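You operate a simulated robot arm through the tools that you are given. There is no shell and no other tool. Be economical: measure what you need, move in short steps, check, and stop when the job is done.

You run a simulated robot arm. Do the job below in one go: nothing can be reset, and whatever is moved stays where it is left.

## Task
Shut the radish lever and step the tower down for the small grey-tabbed basket.
Fine: wait for the dash before the wide lid comes off to the dark green mat; steel ring on, basket in its collar with its lid still seated; the lever stays shut.

Only the result counts: the job must be done as asked and must still hold three seconds after the hand-in. Knocking over, shifting, dropping, spilling or breaking anything else fails it. A push-on lid holds only when it is set on centred and level and pressed home; a screw cap is set on level and turned clockwise until tight.

## Robot
A 7-joint arm with a two-finger parallel gripper, fixed in place. Base frame: the origin is at the foot of the arm, x ahead of it, y to its left, z up. Units: m, degrees, N and s.
With the tool pointing down near the work surface it reaches from about 0.24 to 0.68 m from the base axis. Its first joint turns from -66.0 to 66.0 degrees. Payload 2.4 kg.
Tool frame: the origin (TCP) lies between the finger pads and is the grasp point; the fingertips stand 0.03 m ahead of it; z points along the fingers, y is the line along which they close. The gripper opens to 0.094 m. The fingers are 0.028 m wide and 0.01 m thick; the gripper's body (0.05 by 0.096 m) begins 0.055 m behind the TCP.
Orientation is that of the tool frame in the base frame, as [roll, pitch, yaw] about the fixed x, y, z axes, in that order (R = Rz(yaw) Ry(pitch) Rx(roll)). With the fingers straight down and closing along the base's y, the tool's x points along the base's -x, its y along +y and its z along -z.

## Interface
- The arm moves only by the tool move_arm. Its argument "plan" is one flat list of numbers, 6 for each row, row after row: the shift along the tool's x, y, z in m, then the turn, a rotation vector about the tool's x, y, z in degrees. In form: [tx, ty, tz, ax, ay, az, tx, ty, tz, ax, ay, az, ...]. A call has 1 to 12 rows; each row shifts and turns the commanded pose from where the row before left it, along the tool's axes as they then stand. "gripper" is the closure in counts, from 0 (fully open) to 255 (shut), set as the call begins (left out, the last holds). A row lasts 0.2 s, in which the tool goes at most 0.05 m and 8.6 degrees; a call with a longer step from one row to the next is refused whole, and so is a gripper value outside its range. Where a pose cannot be reached the arm comes as near as it can. A force on the tool above 90 N (or 10 N above the force at the start of the call, whichever is more), or a blocked arm, ends the call early, and 0.2 s more pass. Each finger travels about 0.153 m/s and halts on what it meets, pressing with about 31 N; the grip force reading is that of the motor and also rises with nothing between the fingers. The clock runs only during rows and for 0.2 s after the last one: add rows that do not move to give the fingers time. It gives the time, the measured TCP pose, the force on the tool (base axes), the opening and the grip force at its end, in the units of the frame above (readings bear some noise), with the torque about the TCP (base axes, N m) and any sound that the robot's microphone picked up, and new pictures: "pictures" is both (left out), scene, wrist or none.
- Cameras (640 x 400 px; columns grow to the right, rows downward): "scene" is fixed at [0.0459, 0.4838, 1.4404]; the picture's right is [-0.65, -0.76, 0.00], its down [-0.46, 0.40, -0.80] and it looks along [0.60, -0.52, -0.61] (base axes); focal length 277 px, centre (320, 200). "wrist" rides on the gripper at [0.076, 0.014, -0.103] in the tool frame; the picture's right is [-0.18, 0.98, 0.00], its down [-0.75, -0.14, -0.64] and it looks along [-0.63, -0.12, 0.77] (tool axes); focal length 243 px, centre (320, 200).
- locate(camera, pixels): for up to 12 pixels [column, row] of the newest picture of that camera ("zoom" is the newest enlarged one), the place [x, y, z] in the base frame of the surface seen there, good to about 0.002 m. The clock stands still meanwhile.
- close_up(camera, box): a new picture of the part [left, top, right, bottom] of that camera's present view, enlarged. The clock stands still meanwhile.
- close_job(): hands the job in; it is judged then, once.

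Keep the steps short. Do not move on a guess: measure, check each grasp and each placing, and mend mistakes. In all there are 80 turns and 200 pictures (those below and enlarged ones count). Leave the gripper open and the arm clear of the work at the hand-in unless told otherwise, and finish with a single line.

The tools are called after ">>>" as a command line: name --argument value ..., lists and objects as JSON in quotes. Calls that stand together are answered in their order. move_arm: Moves the arm, as the interface text tells. Its arguments: {"type":"object","properties":{"plan":{"type":"array","items":{"type":"number"}},"gripper":{"type":"number"},"pictures":{"type":"string","enum":["both","scene","wrist","none"]}},"required":["plan"]} The other tools are called the same way: locate (camera, pixels) gives the place of the surface under pixels of a picture; close_up (camera, box) takes an enlarged picture of a part of a camera's view; close_job () hands the job in.

At the start:

```text
t: 0.0
tool_pos: [0.3256, -0.1571, 1.2621]
ee_rot: [-180.0, 0.0, 179.9]
contact_force: [-0.1, -0.3, 0.0]
torque: [0.04, -0.02, 0.0]
width: 0.0941
gripper_force: 0.1
```

scene: 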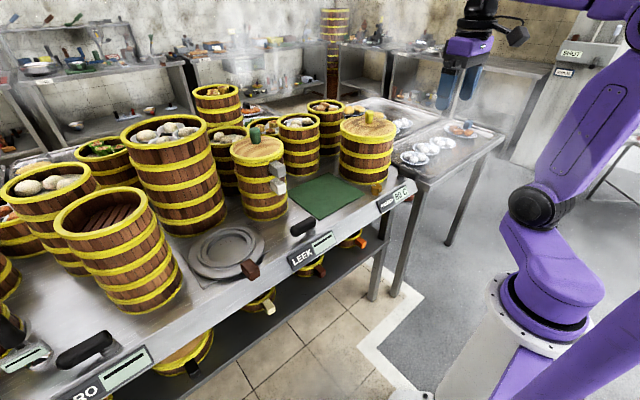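
wrist: 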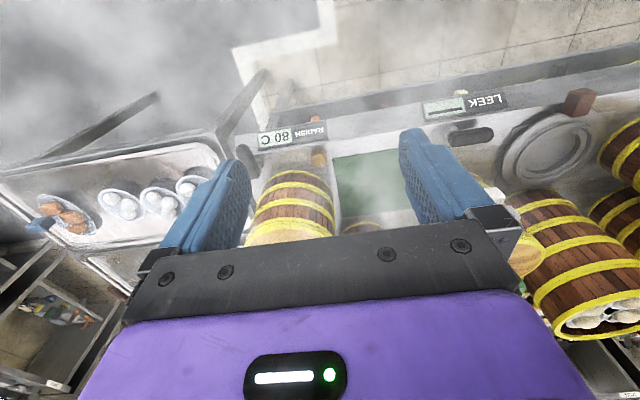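

I see a bench with steamer towers, a RADISH lever and display on the right, a LEEK one in the middle, and a green mat. I'll enlarge the relevant parts first.

>>> close_up --camera "scene" --box '[220, 80, 440, 220]'

>>> close_up --camera "scene" --box '[180, 160, 400, 300]'

>>> close_up --camera "scene" --box '[0, 80, 240, 400]'

>>> close_up --camera "wrist" --box '[220, 80, 440, 240]'

```text
2.86 times, centred on (330, 150) of scene
```

zoom: 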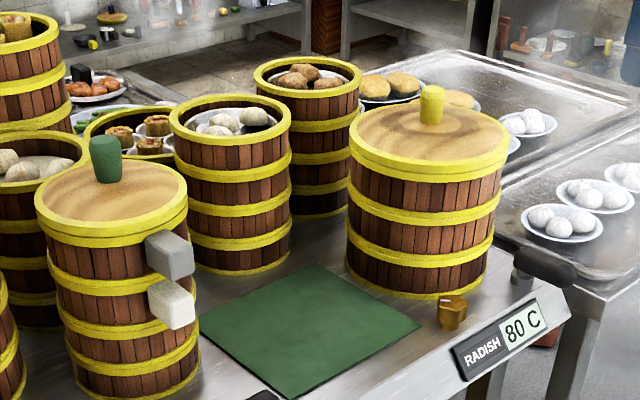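

```text
2.86 times, centred on (290, 230) of scene
```

zoom: 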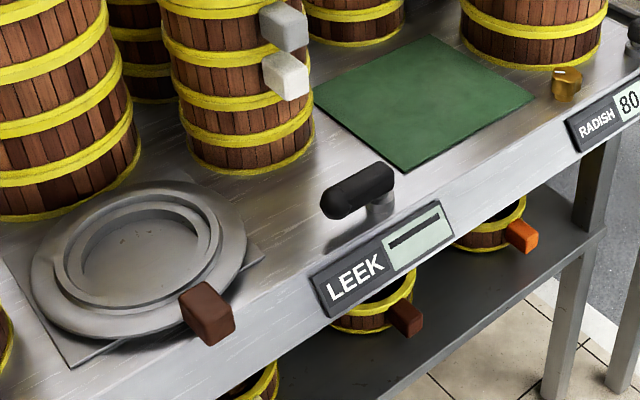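

```text
1.25 times, centred on (120, 240) of scene
```

zoom: 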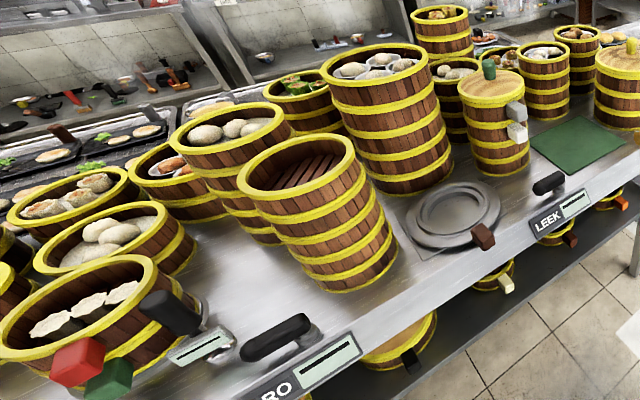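

```text
2.50 times, centred on (330, 160) of wrist
```

zoom: 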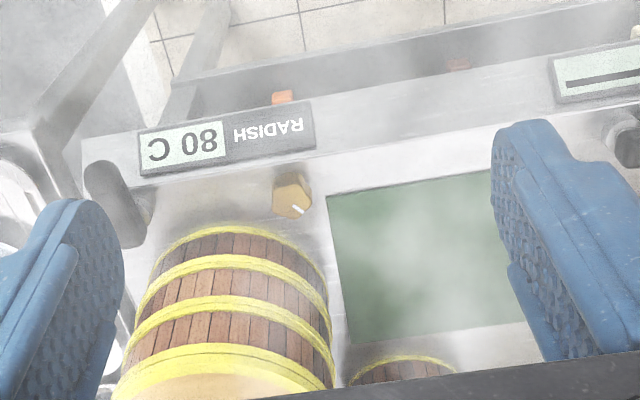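

Radish reads 80 C and its tower has the wide lid with the yellow knob. Leek already shows a dash. The small tower has a grey tab on its top basket and a white tab on the one below. The steel ring has a brown tab. Next I measure these.

>>> close_up --camera "scene" --box '[330, 100, 430, 220]'

>>> locate --camera "scene" --pixels '[[369, 113], [369, 122], [341, 130], [395, 128], [366, 142], [376, 110], [400, 166], [416, 174], [376, 188], [398, 197], [330, 173], [364, 196]]'

>>> locate --camera "scene" --pixels '[[256, 128], [256, 135], [232, 150], [283, 148], [258, 162], [278, 167], [279, 185], [290, 215], [252, 267], [226, 247], [296, 228], [309, 222]]'

```text
3.33 times, centred on (380, 160) of scene
```

zoom: 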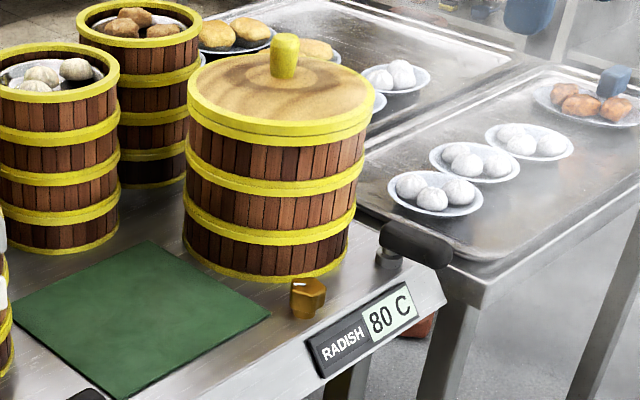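

```text
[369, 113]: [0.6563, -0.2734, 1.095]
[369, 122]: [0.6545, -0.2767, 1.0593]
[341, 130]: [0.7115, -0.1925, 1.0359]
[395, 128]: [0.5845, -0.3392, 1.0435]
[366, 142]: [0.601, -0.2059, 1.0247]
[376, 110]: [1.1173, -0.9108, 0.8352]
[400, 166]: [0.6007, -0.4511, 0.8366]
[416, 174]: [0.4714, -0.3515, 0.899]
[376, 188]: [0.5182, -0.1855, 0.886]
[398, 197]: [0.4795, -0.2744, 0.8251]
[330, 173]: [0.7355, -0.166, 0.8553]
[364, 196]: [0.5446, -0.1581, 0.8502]
```

```text
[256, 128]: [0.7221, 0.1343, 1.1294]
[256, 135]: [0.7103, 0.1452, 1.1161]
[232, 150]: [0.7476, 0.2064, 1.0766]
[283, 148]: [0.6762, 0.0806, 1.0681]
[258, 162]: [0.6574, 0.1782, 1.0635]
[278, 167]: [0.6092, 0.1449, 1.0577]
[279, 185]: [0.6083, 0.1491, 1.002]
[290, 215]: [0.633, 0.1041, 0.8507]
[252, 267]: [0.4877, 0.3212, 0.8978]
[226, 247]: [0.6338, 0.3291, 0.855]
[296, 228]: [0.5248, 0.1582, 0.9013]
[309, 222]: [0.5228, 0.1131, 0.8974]
```

Leek's lever, which is shut, lies parallel to the bench edge (along y). Next I measure the radish lever in the enlarged picture, plus the lid and ring details.

>>> locate --camera "zoom" --pixels '[[388, 228], [400, 235], [415, 240], [430, 248], [445, 256], [388, 258], [284, 40], [284, 62], [284, 77], [193, 82], [370, 90], [275, 128]]'

>>> close_up --camera "scene" --box '[270, 190, 350, 270]'

```text
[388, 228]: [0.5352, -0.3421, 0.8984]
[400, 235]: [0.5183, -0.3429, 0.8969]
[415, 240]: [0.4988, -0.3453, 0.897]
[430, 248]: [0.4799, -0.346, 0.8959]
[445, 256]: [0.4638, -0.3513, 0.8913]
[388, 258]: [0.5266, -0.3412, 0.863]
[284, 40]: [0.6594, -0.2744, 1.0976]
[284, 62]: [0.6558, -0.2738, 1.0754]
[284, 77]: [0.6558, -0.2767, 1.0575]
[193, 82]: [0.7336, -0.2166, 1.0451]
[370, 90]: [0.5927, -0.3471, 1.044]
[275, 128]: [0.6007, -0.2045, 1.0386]
```

```text
5.00 times, centred on (310, 230) of scene
```

zoom: 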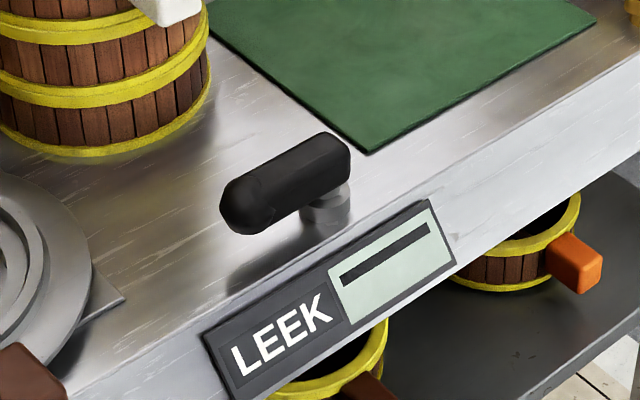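

The radish lever pivots near (0.525, -0.345), with its bar pointing at me (-x). The leek lever, shut, has its bar pointing along +y. So I must swing the radish bar a quarter turn towards +y. First I close the fingers and go to a spot beside the bar, on its -y side and above it.

>>> move_arm --plan '[-0.015, -0.0243, 0.026, 0, 0, 0, -0.015, -0.0243, 0.026, 0, 0, 0, -0.015, -0.0243, 0.026, 0, 0, 0, -0.015, -0.0243, 0.026, 0, 0, 0, -0.015, -0.0243, 0.026, 0, 0, 0, -0.015, -0.0243, 0.026, 0, 0, 0, -0.015, -0.0243, 0.026, 0, 0, 0, -0.015, -0.0243, 0.026, 0, 0, 0, -0.015, -0.0243, 0.026, 0, 0, 0, -0.015, -0.0243, 0.026, 0, 0, 0]' --gripper 255

```text
t: 2.2
tool_pos: [0.478, -0.4011, 1.003]
ee_rot: [180.0, 0.0, -179.9]
contact_force: [-0.6, 0.3, 0.5]
torque: [-0.02, 0.0, 0.01]
width: 0.0
gripper_force: 30.4
```

scene: 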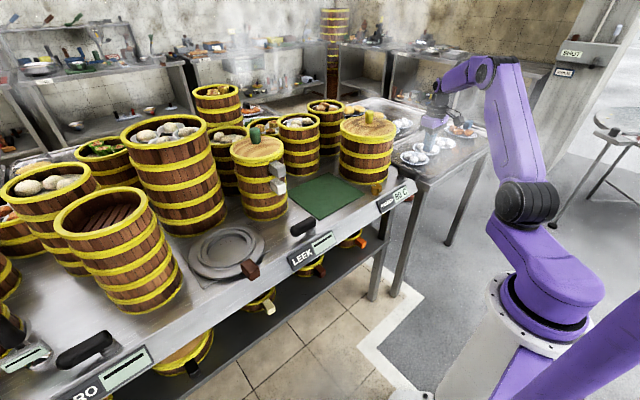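
wrist: 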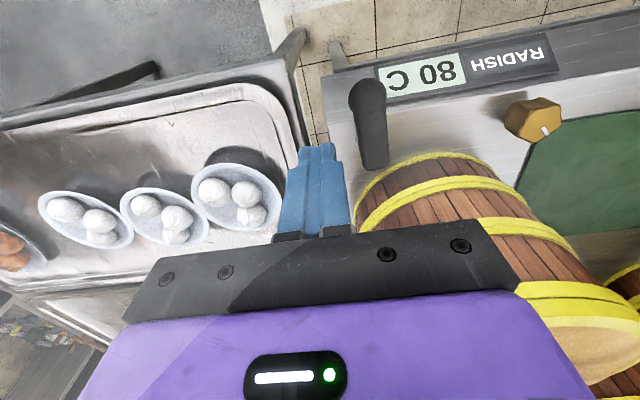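

The bar is visible in the wrist view at (370, 85–165), to the right of my fingers. I'll measure its edges from here.

>>> locate --camera "wrist" --pixels '[[354, 110], [368, 88], [384, 110], [364, 150], [375, 150], [386, 150], [375, 163], [356, 170], [345, 125], [312, 150], [320, 175], [270, 110]]'

>>> close_up --camera "wrist" --box '[240, 50, 480, 250]'

```text
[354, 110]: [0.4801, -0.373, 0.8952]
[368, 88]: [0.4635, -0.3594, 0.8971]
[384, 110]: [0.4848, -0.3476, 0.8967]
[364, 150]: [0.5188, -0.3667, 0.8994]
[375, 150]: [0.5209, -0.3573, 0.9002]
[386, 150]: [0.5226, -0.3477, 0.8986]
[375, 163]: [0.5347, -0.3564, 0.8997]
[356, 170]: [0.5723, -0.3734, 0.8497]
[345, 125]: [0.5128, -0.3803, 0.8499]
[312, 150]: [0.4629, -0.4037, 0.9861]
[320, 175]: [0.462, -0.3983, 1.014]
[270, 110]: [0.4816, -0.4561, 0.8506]
```

```text
2.00 times, centred on (360, 150) of wrist
```

zoom: 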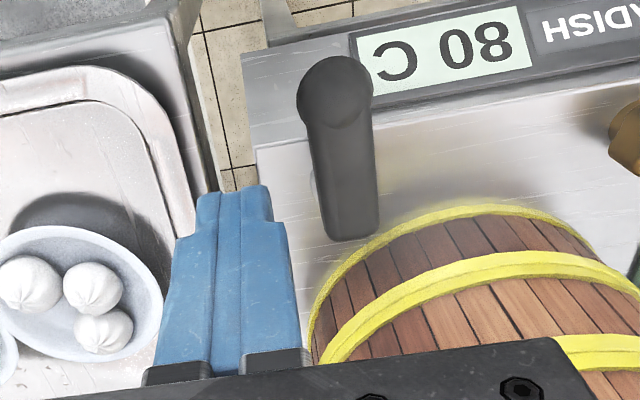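

The bar's axis is at y about -0.358, with its top at 0.899. I'll lower the closed fingertips beside it at y = -0.401, with the tips at about 0.875, and check.

>>> move_arm --plan '[0.002, 0, 0.035, 0, 0, 0, 0.002, 0, 0.035, 0, 0, 0, 0.002, 0, 0.028, 0, 0, 0]' --pictures "wrist"

```text
t: 3.0
tool_pos: [0.4705, -0.4028, 0.9042]
ee_rot: [180.0, 0.0, -179.9]
contact_force: [0.8, -0.2, 0.1]
torque: [-0.02, 0.01, -0.02]
width: 0.0
gripper_force: 31.0
```

wrist: 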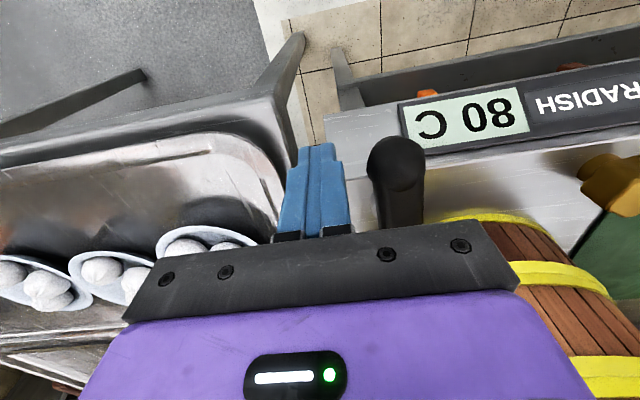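

I'm at the right height beside the bar. Now I sweep it along the first half of its arc.

>>> move_arm --plan '[-0.0015, 0.02, 0, 0, 0, 0, 0.0035, 0.0095, 0, 0, 0, 0, 0.0035, 0.0095, 0, 0, 0, 0, 0, 0.01, 0, 0, 0, 0, 0, 0.01, 0, 0, 0, 0]' --pictures "wrist"

```text
t: 3.9
tool_pos: [0.4658, -0.3761, 0.9072]
ee_rot: [-178.0, 2.0, 179.0]
contact_force: [2.1, -15.3, -2.3]
torque: [-0.11, 0.02, -0.09]
width: 0.0
gripper_force: 30.8
stopped in row 4: the force on the tool passed its limit at 96 N (the readings are from after the stop); the commanded pose is now the measured one
```

wrist: 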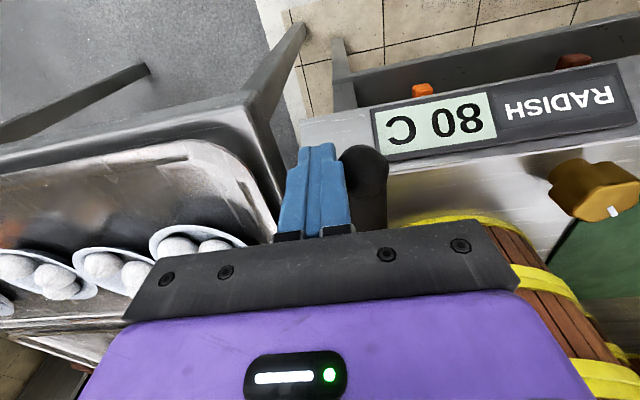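

The push was stopped at 96 N, so the bar resists in this direction. I'll check whether it moved at all.

>>> move_arm --plan '[0, -0.025, 0, 0, 0, 0, 0, -0.0, -0.04, 0, 0, 0, 0, 0, -0.04, 0, 0, 0]'

>>> close_up --camera "wrist" --box '[280, 50, 480, 200]'

>>> locate --camera "zoom" --pixels '[[320, 200]]'

>>> close_up --camera "scene" --box '[360, 140, 440, 220]'

>>> close_up --camera "scene" --box '[0, 300, 160, 400]'

```text
t: 4.7
tool_pos: [0.4639, -0.3955, 0.9882]
ee_rot: [-178.2, 1.8, 179.1]
contact_force: [-0.8, -0.3, 0.3]
torque: [-0.02, 0.02, -0.02]
width: 0.0
gripper_force: 31.0
```

scene: 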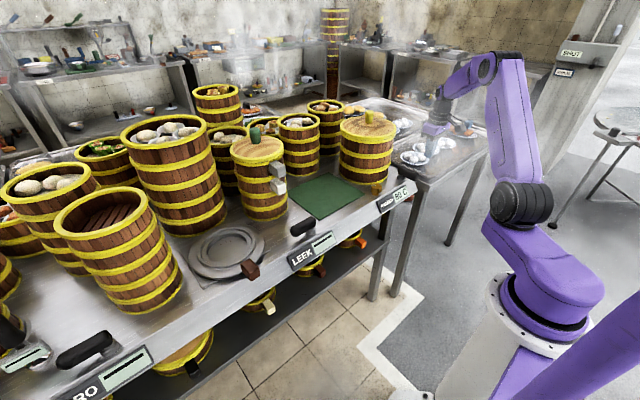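
wrist: 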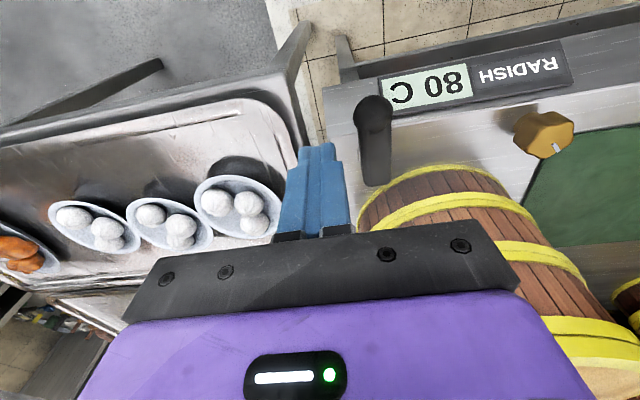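

```text
2.67 times, centred on (380, 125) of wrist
```

zoom: 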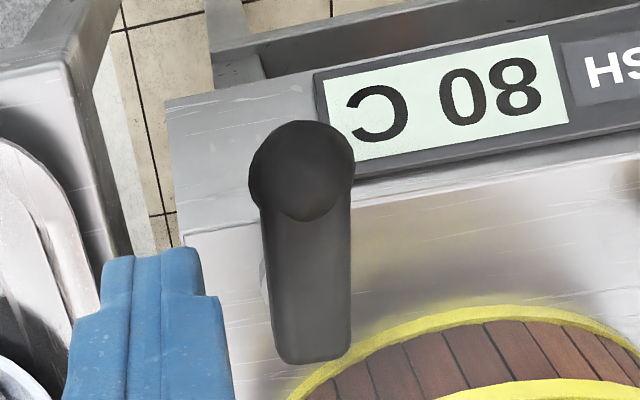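

```text
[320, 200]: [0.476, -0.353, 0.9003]
```

```text
5.00 times, centred on (400, 180) of scene
```

zoom: 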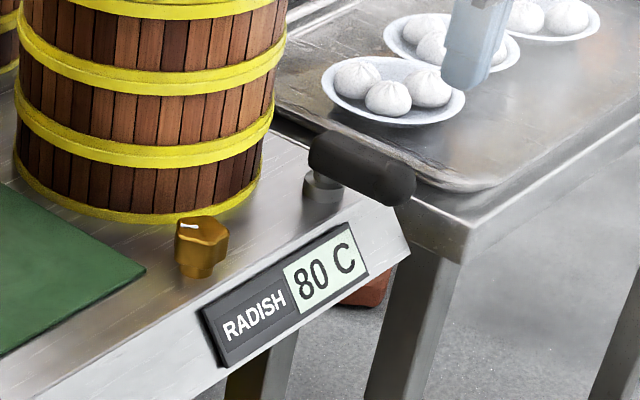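

```text
4.00 times, centred on (80, 350) of scene
```

zoom: 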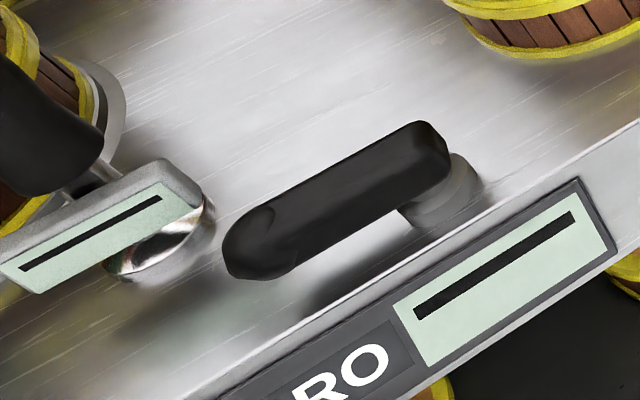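

The lever may have shifted a few millimetres. I'll measure its outline precisely.

>>> locate --camera "wrist" --pixels '[[358, 117], [391, 117], [362, 130], [389, 130], [364, 155], [389, 155], [365, 170], [389, 170], [374, 98], [378, 184], [359, 157]]'

```text
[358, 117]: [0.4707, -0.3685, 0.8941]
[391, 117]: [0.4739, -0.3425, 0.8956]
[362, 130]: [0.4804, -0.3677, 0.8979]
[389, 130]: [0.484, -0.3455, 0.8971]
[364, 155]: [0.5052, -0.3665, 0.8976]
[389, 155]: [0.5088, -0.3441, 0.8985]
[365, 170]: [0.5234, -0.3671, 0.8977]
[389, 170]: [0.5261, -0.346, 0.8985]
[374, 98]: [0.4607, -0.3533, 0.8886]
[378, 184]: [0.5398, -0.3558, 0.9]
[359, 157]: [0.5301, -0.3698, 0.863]
```

The lever turned only a few degrees at most, so it is stiff and I pushed too fast. Clockwise shutting agrees with the other two levers, so I'll straighten the tool, go back down and push slowly near the tip.

>>> move_arm --plan '[0.002, -0.003, 0.0, -1.8, 1.8, -0.9, 0, 0, 0.042, 0, 0, 0, 0, 0, 0.042, 0, 0, 0, 0, 0, 0, 0, 0, 0, 0, 0.01, 0, 0, 0, 0, 0, 0.003, 0, 0, 0, 0, 0, 0.002, 0, 0, 0, 0, 0, 0.002, 0, 0, 0, 0, 0, 0.002, 0, 0, 0, 0]' --pictures "wrist"

```text
t: 6.7
tool_pos: [0.4618, -0.3786, 0.9016]
ee_rot: [-179.9, 0.1, 180.0]
contact_force: [-0.1, 0.5, -0.5]
torque: [-0.01, 0.0, 0.05]
width: 0.0
gripper_force: 31.2
```

wrist: 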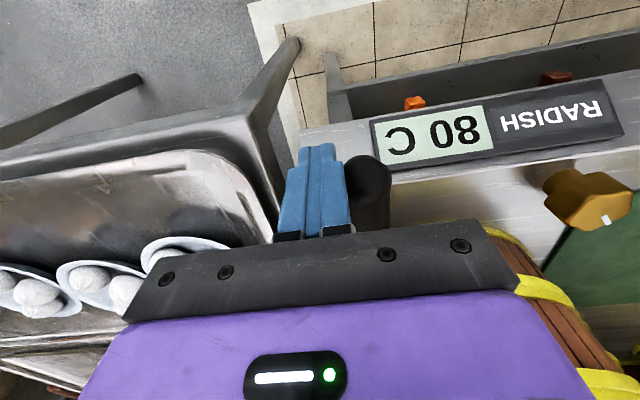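

No contact yet. I'll keep pushing slowly, 1.5 mm per row.

>>> move_arm --plan '[0, 0.0015, 0, 0, 0, 0, 0, 0.0015, 0, 0, 0, 0, 0, 0.0015, 0, 0, 0, 0, 0, 0.0015, 0, 0, 0, 0, 0, 0.0015, 0, 0, 0, 0, 0, 0.0015, 0, 0, 0, 0, 0, 0.0015, 0, 0, 0, 0, 0, 0.0015, 0, 0, 0, 0]' --pictures "wrist"

```text
t: 8.5
tool_pos: [0.4599, -0.3752, 0.9026]
ee_rot: [-179.4, 0.5, 179.4]
contact_force: [8.4, -44.5, -13.9]
torque: [-0.45, 0.1, -0.62]
width: 0.0001
gripper_force: 31.1
```

wrist: 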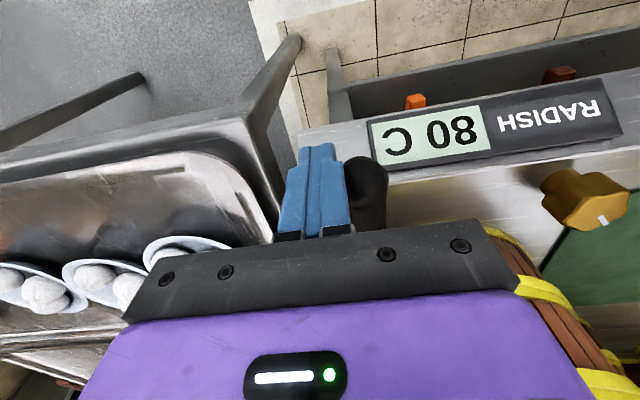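

44 N and no motion, so this is an end stop and the lever must turn the other way. I'll back off, lift over the bar, and come down on its +y side.

>>> move_arm --plan '[0, -0.02, 0, 0, 0, 0, 0, 0, -0.04, 0, 0, 0, 0, 0, -0.04, 0, 0, 0, 0, 0.04, 0, 0, 0, 0, 0, 0.037, 0, 0, 0, 0, 0, 0, 0.04, 0, 0, 0, 0, 0, 0.04, 0, 0, 0, 0, 0, 0, 0, 0, 0]' --pictures "wrist"

```text
t: 10.3
tool_pos: [0.4623, -0.3103, 0.9055]
ee_rot: [-179.9, 0.0, 180.0]
contact_force: [0.4, 0.2, -0.2]
torque: [0.02, 0.01, 0.01]
width: 0.0
gripper_force: 31.3
```

wrist: 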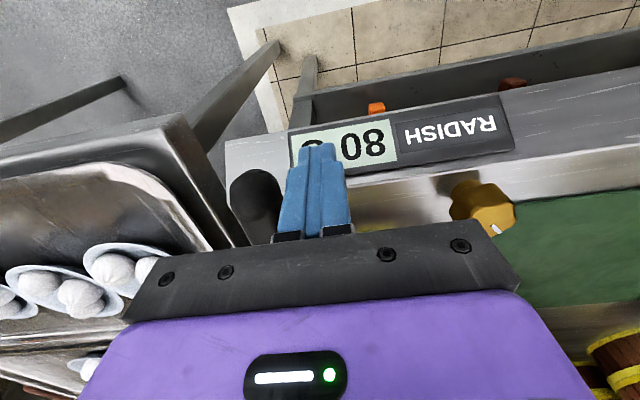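

I'm on the other side of the bar now. I'll push gently towards -y.

>>> move_arm --plan '[0, -0.01, 0, 0, 0, 0, 0, -0.006, 0, 0, 0, 0, 0, -0.003, 0, 0, 0, 0, 0, -0.003, 0, 0, 0, 0, 0, -0.003, 0, 0, 0, 0, 0, -0.003, 0, 0, 0, 0, 0, -0.003, 0, 0, 0, 0, 0, -0.003, 0, 0, 0, 0]' --pictures "wrist"

```text
t: 12.1
tool_pos: [0.4612, -0.3441, 0.9037]
ee_rot: [179.9, 0.0, 179.9]
contact_force: [-5.6, 4.6, 3.8]
torque: [0.04, 0.06, 0.03]
width: 0.0
gripper_force: 31.1
```

wrist: 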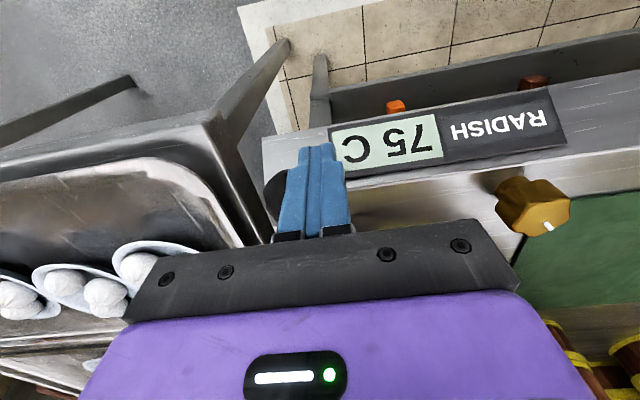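

It moves easily this way and the display has dropped to 75. I'll continue along the arc.

>>> move_arm --plan '[-0.001, -0.006, 0, 0, 0, 0, -0.001, -0.006, 0, 0, 0, 0, -0.001, -0.007, 0, 0, 0, 0, -0.001, -0.006, 0, 0, 0, 0, -0.003, -0.007, 0, 0, 0, 0, -0.003, -0.007, 0, 0, 0, 0, -0.004, -0.007, 0, 0, 0, 0, -0.006, -0.005, 0, 0, 0, 0, -0.006, -0.005, 0, 0, 0, 0]'

```text
t: 14.1
tool_pos: [0.4875, -0.4016, 0.902]
ee_rot: [180.0, 0.0, 179.9]
contact_force: [-1.4, -0.1, -0.3]
torque: [0.01, 0.08, 0.01]
width: 0.0
gripper_force: 31.2
```

scene: 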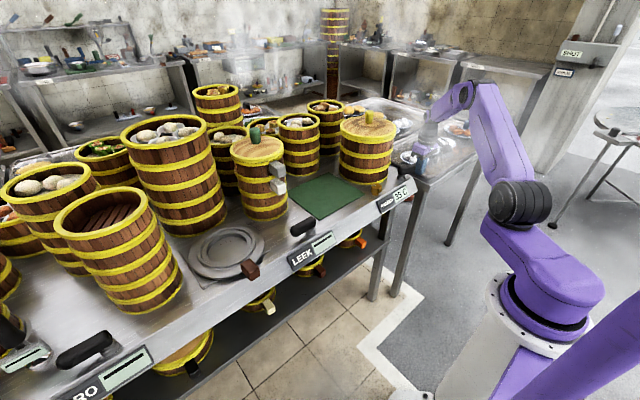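
wrist: 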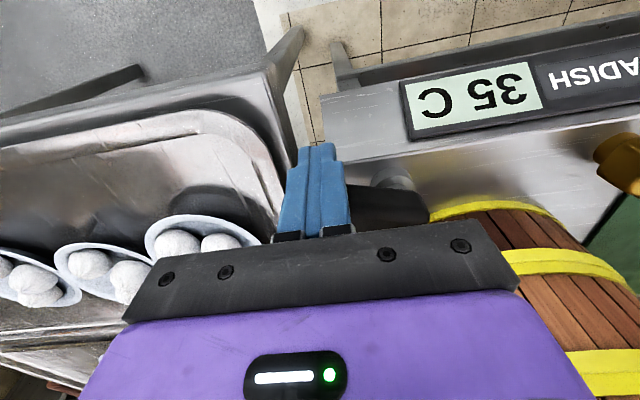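

The display reads 35 C and the bar lies nearly along -y. I'll finish the swing with a gentle push in +x to the stop.

>>> move_arm --plan '[-0.004, -0.003, 0, 0, 0, 0, -0.003, 0, 0, 0, 0, 0, -0.002, 0, 0, 0, 0, 0, -0.002, 0, 0, 0, 0, 0, -0.002, 0, 0, 0, 0, 0, -0.002, 0, 0, 0, 0, 0]' --pictures "wrist"

```text
t: 15.5
tool_pos: [0.5021, -0.4028, 0.9021]
ee_rot: [180.0, 0.0, 180.0]
contact_force: [-5.8, -2.8, 0.4]
torque: [0.0, 0.02, -0.05]
width: 0.0002
gripper_force: 30.0
```

wrist: 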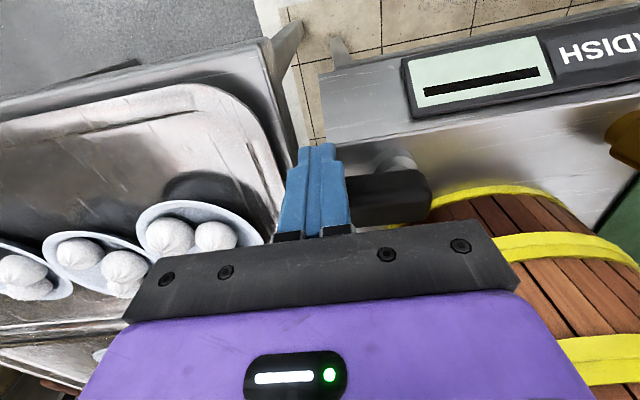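

The dash is showing. I'll nudge a little further to be sure it sits on its stop.

>>> move_arm --plan '[-0.002, 0, 0, 0, 0, 0, -0.002, 0, 0, 0, 0, 0, -0.002, 0, 0, 0, 0, 0, -0.002, 0, 0, 0, 0, 0]' --pictures "none"

```text
t: 16.5
tool_pos: [0.5044, -0.4046, 0.9014]
ee_rot: [179.7, -0.6, 179.8]
contact_force: [-35.7, 4.5, 9.7]
torque: [-0.2, -0.01, 0.16]
width: 0.0001
gripper_force: 31.3
```

The lever is on its stop (36 N). I'll back off, rise and open the gripper, and measure the mat.

>>> move_arm --plan '[0.02, 0, 0, 0, 0, 0, 0.02, 0, -0.04, 0, 0, 0, 0, 0, -0.05, 0, 0, 0, 0, 0, -0.05, 0, 0, 0, 0, 0.02, -0.045, 0, 0, 0, -0.02, 0.04, -0.02, 0, 0, 0, -0.03, 0.04, 0, 0, 0, 0, -0.03, 0.03, 0, 0, 0, 0]' --gripper 0

>>> locate --camera "scene" --pixels '[[325, 174], [362, 193], [319, 217], [287, 189], [323, 195]]'

```text
t: 18.3
tool_pos: [0.5529, -0.2718, 1.1072]
ee_rot: [179.9, 0.0, 179.9]
contact_force: [1.0, 0.0, -0.1]
torque: [0.0, 0.0, -0.01]
width: 0.0939
gripper_force: 0.1
```

scene: 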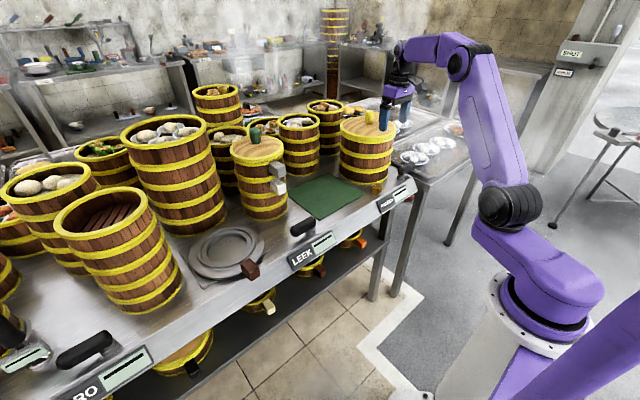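
wrist: 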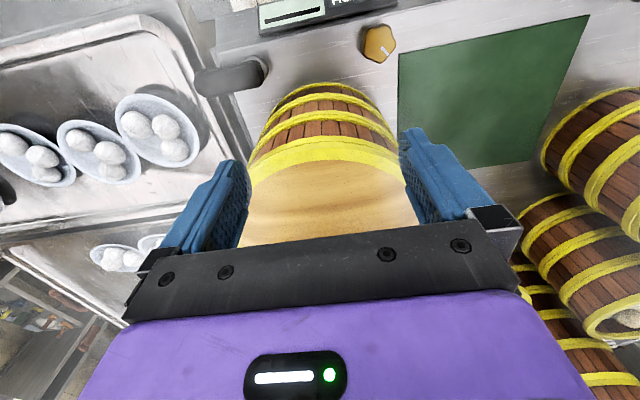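

```text
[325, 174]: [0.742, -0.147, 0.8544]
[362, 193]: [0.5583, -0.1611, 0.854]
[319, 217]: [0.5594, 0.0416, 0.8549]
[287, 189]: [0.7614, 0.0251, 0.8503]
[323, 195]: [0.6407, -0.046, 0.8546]
```

The mat spans x 0.56–0.75 and y -0.16–0.04. The wide lid's knob lies straight ahead of me at (0.656, -0.274), with its top at 1.098. I'll rise slightly and move over it to check reach.

>>> move_arm --plan '[-0.02, 0, -0.015, 0, 0, 0, -0.028, 0, -0.015, 0, 0, 0, -0.03, 0, 0, 0, 0, 0, -0.025, -0.002, 0, 0, 0, 0, 0, 0, 0, 0, 0, 0]'

```text
t: 19.5
tool_pos: [0.5966, -0.267, 1.1335]
ee_rot: [180.0, 0.0, 180.0]
contact_force: [-0.3, 0.1, 0.4]
torque: [0.05, -0.01, 0.0]
width: 0.094
gripper_force: 0.1
out of reach, approached as far as the arm can: row 2, 3, 4
```

scene: 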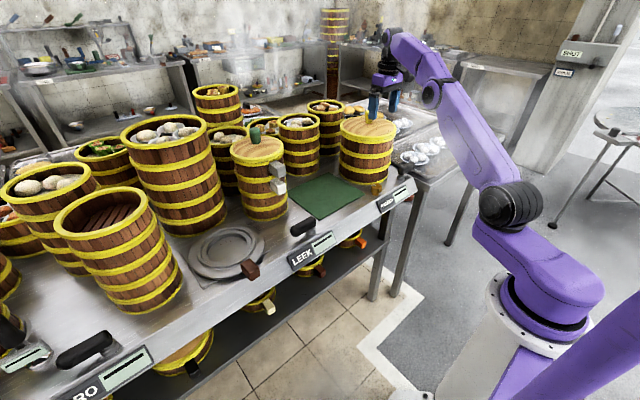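
wrist: 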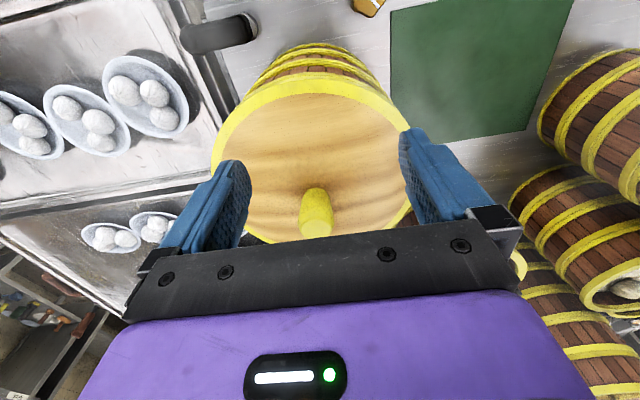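

With the tool straight down I stop at radius 0.654, and the knob is at 0.711. So I'll rise, turn the tool by 22.7° to face outward and tilt it 25° outward, then read the pose.

>>> move_arm --plan '[0, 0, -0.03, 0, 0, 7.57, 0, 0, -0.03, 0, 0, 7.57, 0, 0, 0, 0, 0, 7.57, 0, 0, 0, 0, -8.33, 0, 0, 0, 0, 0, -8.33, 0, 0, 0, 0, 0, -8.34, 0, 0, 0, 0, 0, 0, 0]'

```text
t: 21.1
tool_pos: [0.5667, -0.2569, 1.1765]
ee_rot: [-179.9, 25.0, 157.3]
contact_force: [-0.2, 0.3, 0.0]
torque: [-0.05, 0.03, -0.03]
width: 0.094
gripper_force: 0.0
out of reach, approached as far as the arm can: row 1, 2
```

scene: 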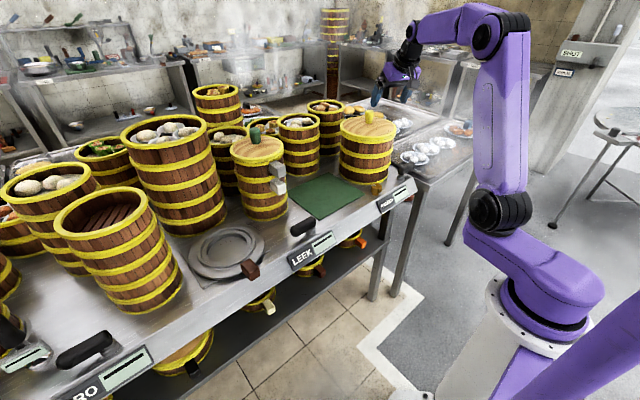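
wrist: 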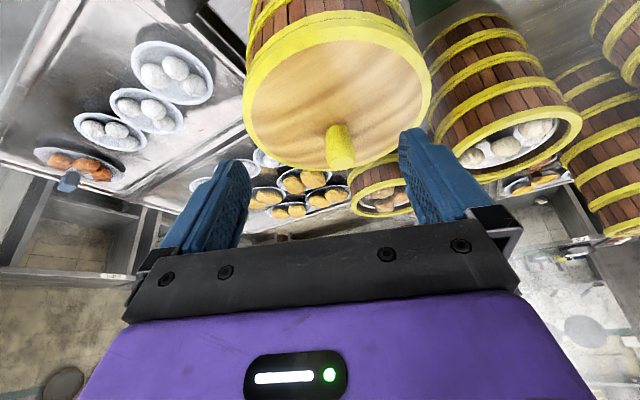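

The tilt works. I'll measure the knob and lid rim precisely from this view.

>>> locate --camera "wrist" --pixels '[[341, 160], [341, 145], [336, 130], [330, 150], [352, 148], [248, 95], [425, 90], [300, 160], [390, 145], [335, 25], [270, 45], [400, 40]]'

>>> close_up --camera "wrist" --box '[240, 0, 440, 180]'

```text
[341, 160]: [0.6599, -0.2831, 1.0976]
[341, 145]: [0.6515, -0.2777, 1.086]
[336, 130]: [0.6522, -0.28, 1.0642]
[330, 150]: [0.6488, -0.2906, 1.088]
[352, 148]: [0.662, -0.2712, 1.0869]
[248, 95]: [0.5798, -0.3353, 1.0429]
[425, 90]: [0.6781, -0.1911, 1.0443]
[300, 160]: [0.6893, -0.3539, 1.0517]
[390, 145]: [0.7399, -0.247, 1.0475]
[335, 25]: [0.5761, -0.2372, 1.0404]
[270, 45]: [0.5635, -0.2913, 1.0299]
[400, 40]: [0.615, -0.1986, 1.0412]
```

```text
2.22 times, centred on (340, 90) of wrist
```

zoom: 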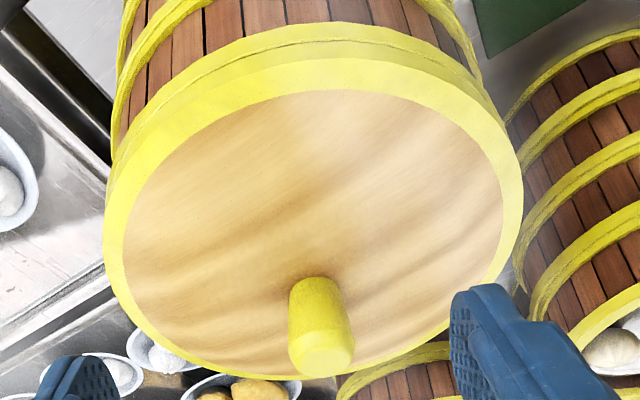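

The knob's axis is at about (0.656, -0.279). I'll line up first, then advance along the tool axis part of the way.

>>> move_arm --plan '[-0.0233, 0.007, 0, 0, 0, 0, -0.0233, 0.0071, 0, 0, 0, 0, 0, 0, 0.04, 0, 0, 0, 0, 0, 0.035, 0, 0, 0, 0, 0, 0, 0, 0, 0]' --pictures "wrist"

```text
t: 22.3
tool_pos: [0.6399, -0.2713, 1.1301]
ee_rot: [179.9, 25.0, 157.2]
contact_force: [0.5, 0.3, -0.8]
torque: [0.02, 0.0, 0.02]
width: 0.0939
gripper_force: 0.1
```

wrist: 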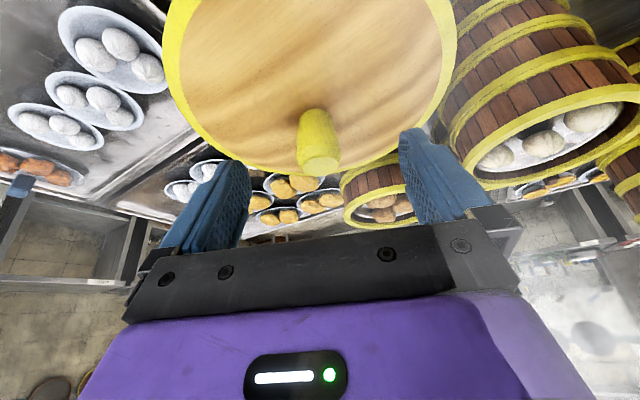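

Reach is fine and the knob is between the fingers. I'll go in the last 42 mm, then close.

>>> move_arm --plan '[0, 0, 0.021, 0, 0, 0, 0, 0, 0.021, 0, 0, 0, 0, 0, 0, 0, 0, 0]'

>>> close_up --camera "scene" --box '[320, 70, 440, 170]'

```text
t: 23.1
tool_pos: [0.6569, -0.2805, 1.0904]
ee_rot: [-180.0, 24.9, 157.3]
contact_force: [0.2, -0.4, -0.4]
torque: [0.01, 0.01, 0.02]
width: 0.094
gripper_force: 0.0
```

scene: 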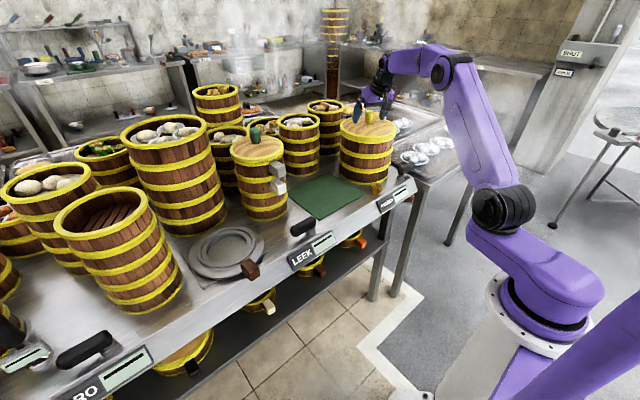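
wrist: 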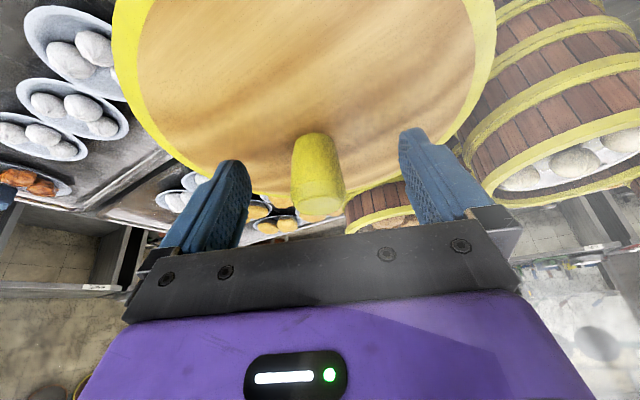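

```text
4.00 times, centred on (380, 120) of scene
```

zoom: 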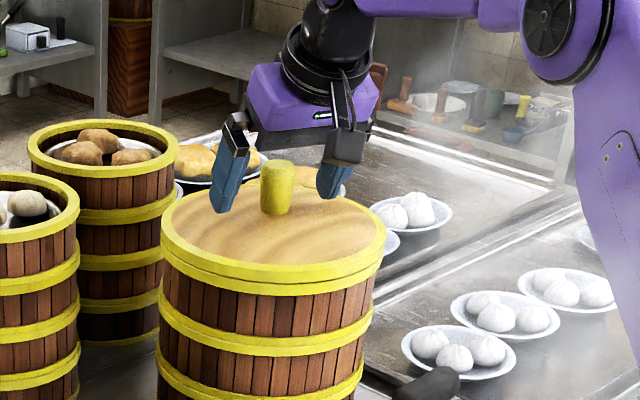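

Well placed. Closing on the knob.

>>> move_arm --plan '[0, 0, 0, 0, 0, 0, 0, 0, 0, 0, 0, 0, 0, 0, 0, 0, 0, 0]' --gripper 255 --pictures "wrist"

```text
t: 23.9
tool_pos: [0.6572, -0.2781, 1.0915]
ee_rot: [180.0, 25.0, 157.2]
contact_force: [-1.5, -0.8, 0.6]
torque: [0.01, -0.11, 0.0]
width: 0.0341
gripper_force: 30.7
```

wrist: 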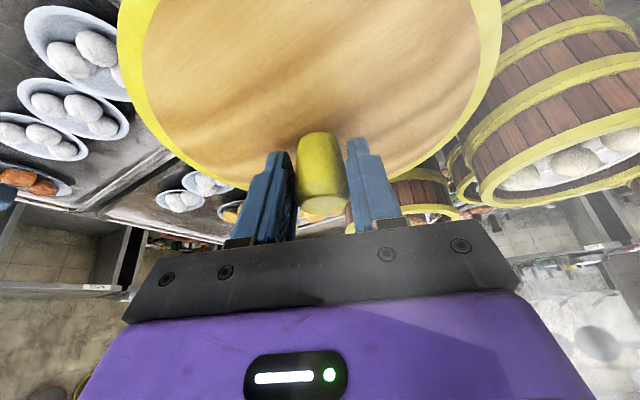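

Held at 34 mm. I'll lift straight up slowly.

>>> move_arm --plan '[-0.0021, 0, -0.0045, 0, 0, 0, -0.0042, 0, -0.009, 0, 0, 0, -0.0085, 0, -0.0181, 0, 0, 0, -0.0085, 0, -0.0181, 0, 0, 0, -0.0127, 0, -0.0272, 0, 0, 0]'

```text
t: 25.1
tool_pos: [0.6569, -0.2781, 1.1745]
ee_rot: [-180.0, 24.8, 157.2]
contact_force: [0.5, -0.3, -1.4]
torque: [0.01, 0.02, 0.0]
width: 0.034
gripper_force: 30.9
```

scene: 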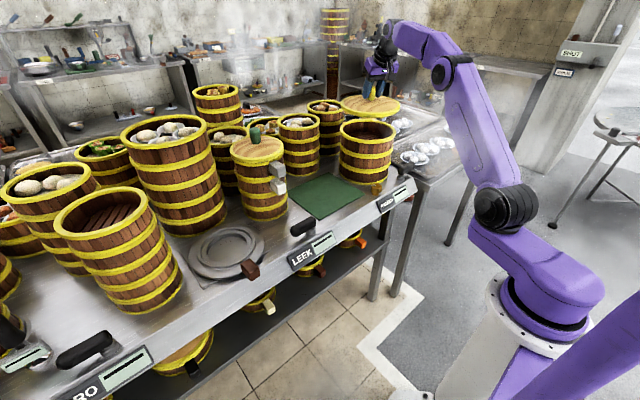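
wrist: 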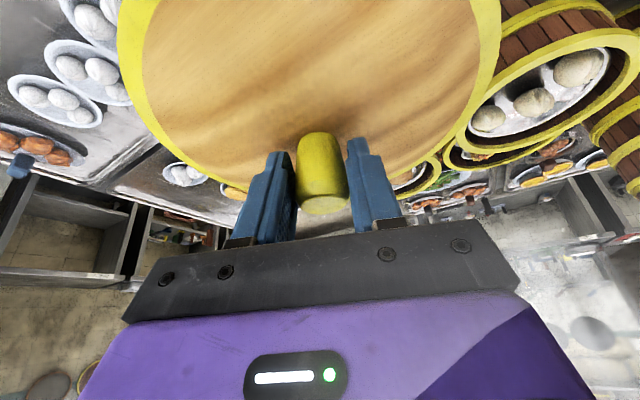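

The lid is off. I'll look at the lid's level and the tower's open rim.

>>> close_up --camera "scene" --box '[320, 80, 420, 180]'

>>> locate --camera "scene" --pixels '[[340, 101], [400, 104], [372, 117], [370, 122], [341, 130], [394, 132], [345, 139], [367, 147], [366, 121], [384, 142]]'

```text
4.00 times, centred on (370, 130) of scene
```

zoom: 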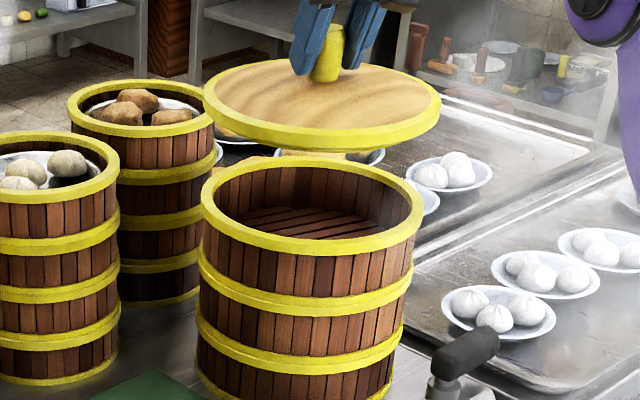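

```text
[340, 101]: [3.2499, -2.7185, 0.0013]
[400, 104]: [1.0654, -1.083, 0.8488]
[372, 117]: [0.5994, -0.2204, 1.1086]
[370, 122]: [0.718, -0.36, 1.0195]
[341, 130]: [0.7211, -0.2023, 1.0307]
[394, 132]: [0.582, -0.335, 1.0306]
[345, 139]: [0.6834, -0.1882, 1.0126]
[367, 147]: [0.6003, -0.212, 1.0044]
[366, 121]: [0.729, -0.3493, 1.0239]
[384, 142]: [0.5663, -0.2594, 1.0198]
```

The lid hangs level, and the tower rim is at z 1.030 with centre about (0.655, -0.278). I'll check the neighbours behind the mat before carrying the lid across.

>>> locate --camera "scene" --pixels '[[298, 121], [300, 135], [318, 128], [300, 170], [316, 172], [283, 125], [283, 160], [288, 205], [325, 108], [340, 120]]'

```text
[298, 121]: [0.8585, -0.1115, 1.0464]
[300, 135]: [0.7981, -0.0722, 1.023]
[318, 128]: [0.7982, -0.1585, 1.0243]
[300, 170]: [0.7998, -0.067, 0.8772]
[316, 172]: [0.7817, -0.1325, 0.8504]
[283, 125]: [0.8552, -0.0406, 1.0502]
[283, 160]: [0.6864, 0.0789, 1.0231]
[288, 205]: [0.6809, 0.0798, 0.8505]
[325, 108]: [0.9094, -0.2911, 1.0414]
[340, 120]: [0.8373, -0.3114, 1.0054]
```

Clearances are good: the tower behind starts at x 0.80 and the small tower at y 0.08. Carrying the lid over the mat.

>>> move_arm --plan '[0.014, 0.0338, -0.0065, 0, 0, 0, 0.014, 0.0338, -0.0065, 0, 0, 0, 0.014, 0.0338, -0.0065, 0, 0, 0, 0.014, 0.0338, -0.0065, 0, 0, 0, 0.014, 0.0338, -0.0065, 0, 0, 0, 0.0139, 0.0338, -0.0065, 0, 0, 0, 0, 0, 0, 0, 0, 0]'

```text
t: 26.7
tool_pos: [0.6486, -0.0567, 1.1759]
ee_rot: [-180.0, 25.0, 157.3]
contact_force: [0.6, -0.2, -1.7]
torque: [0.0, 0.02, 0.01]
width: 0.0341
gripper_force: 30.8
```

scene: 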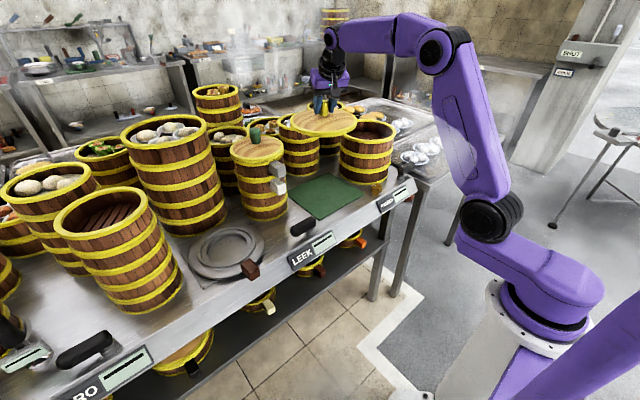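
wrist: 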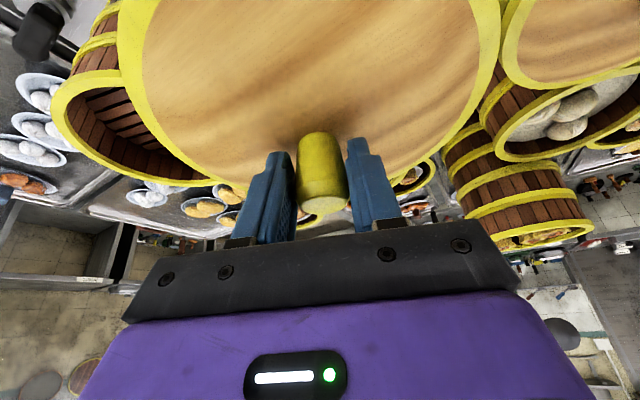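

Centred over the mat. Lowering to just above it.

>>> move_arm --plan '[0.0195, 0, 0.0417, 0, 0, 0, 0.0195, 0, 0.0417, 0, 0, 0, 0.0195, 0, 0.0417, 0, 0, 0, 0.0195, 0, 0.0417, 0, 0, 0, 0.0195, 0, 0.0417, 0, 0, 0, 0, 0, 0, 0, 0, 0]'

>>> close_up --camera "scene" --box '[260, 120, 420, 230]'

```text
t: 28.1
tool_pos: [0.6504, -0.0581, 0.9445]
ee_rot: [-180.0, 25.0, 157.3]
contact_force: [0.5, -0.9, -1.3]
torque: [-0.01, -0.01, 0.0]
width: 0.0341
gripper_force: 30.8
```

scene: 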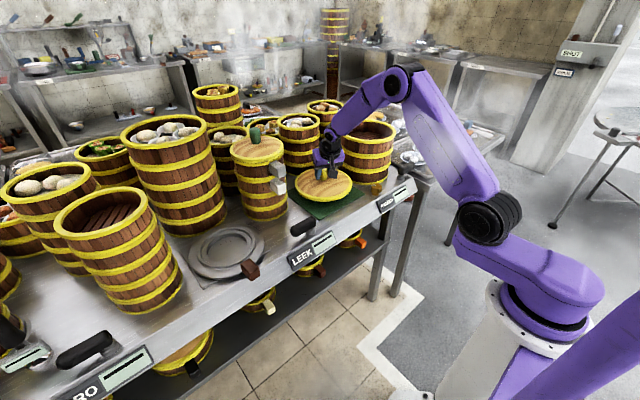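
wrist: 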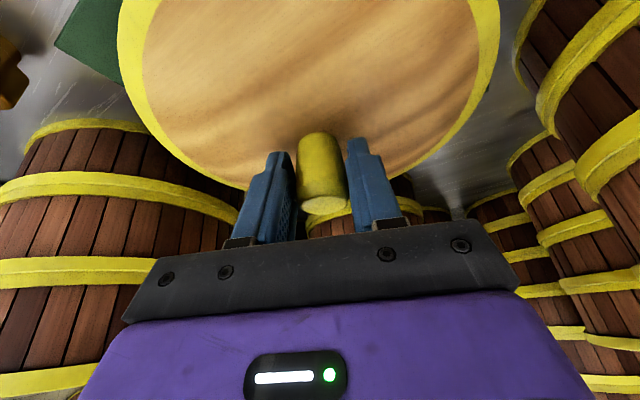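

```text
3.64 times, centred on (340, 175) of scene
```

zoom: 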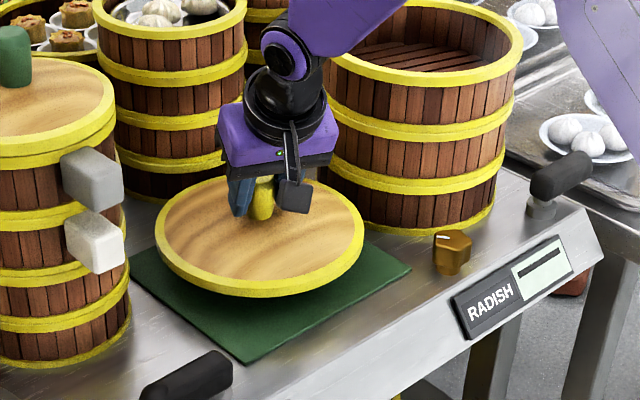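

Centred, with the radish dash still showing. I'll lower gently until it touches.

>>> move_arm --plan '[0.0021, 0, 0.0045, 0, 0, 0, 0.0021, 0, 0.0045, 0, 0, 0, 0.0013, 0, 0.0027, 0, 0, 0, 0.0013, 0, 0.0027, 0, 0, 0, 0.0013, 0, 0.0027, 0, 0, 0, 0.0008, 0, 0.0018, 0, 0, 0, 0.0008, 0, 0.0018, 0, 0, 0]' --pictures "none"

```text
t: 29.7
tool_pos: [0.6499, -0.0574, 0.9232]
ee_rot: [179.9, 25.1, 157.2]
contact_force: [-3.1, -0.3, 7.9]
torque: [0.19, 0.33, 0.08]
width: 0.0342
gripper_force: 31.0
```

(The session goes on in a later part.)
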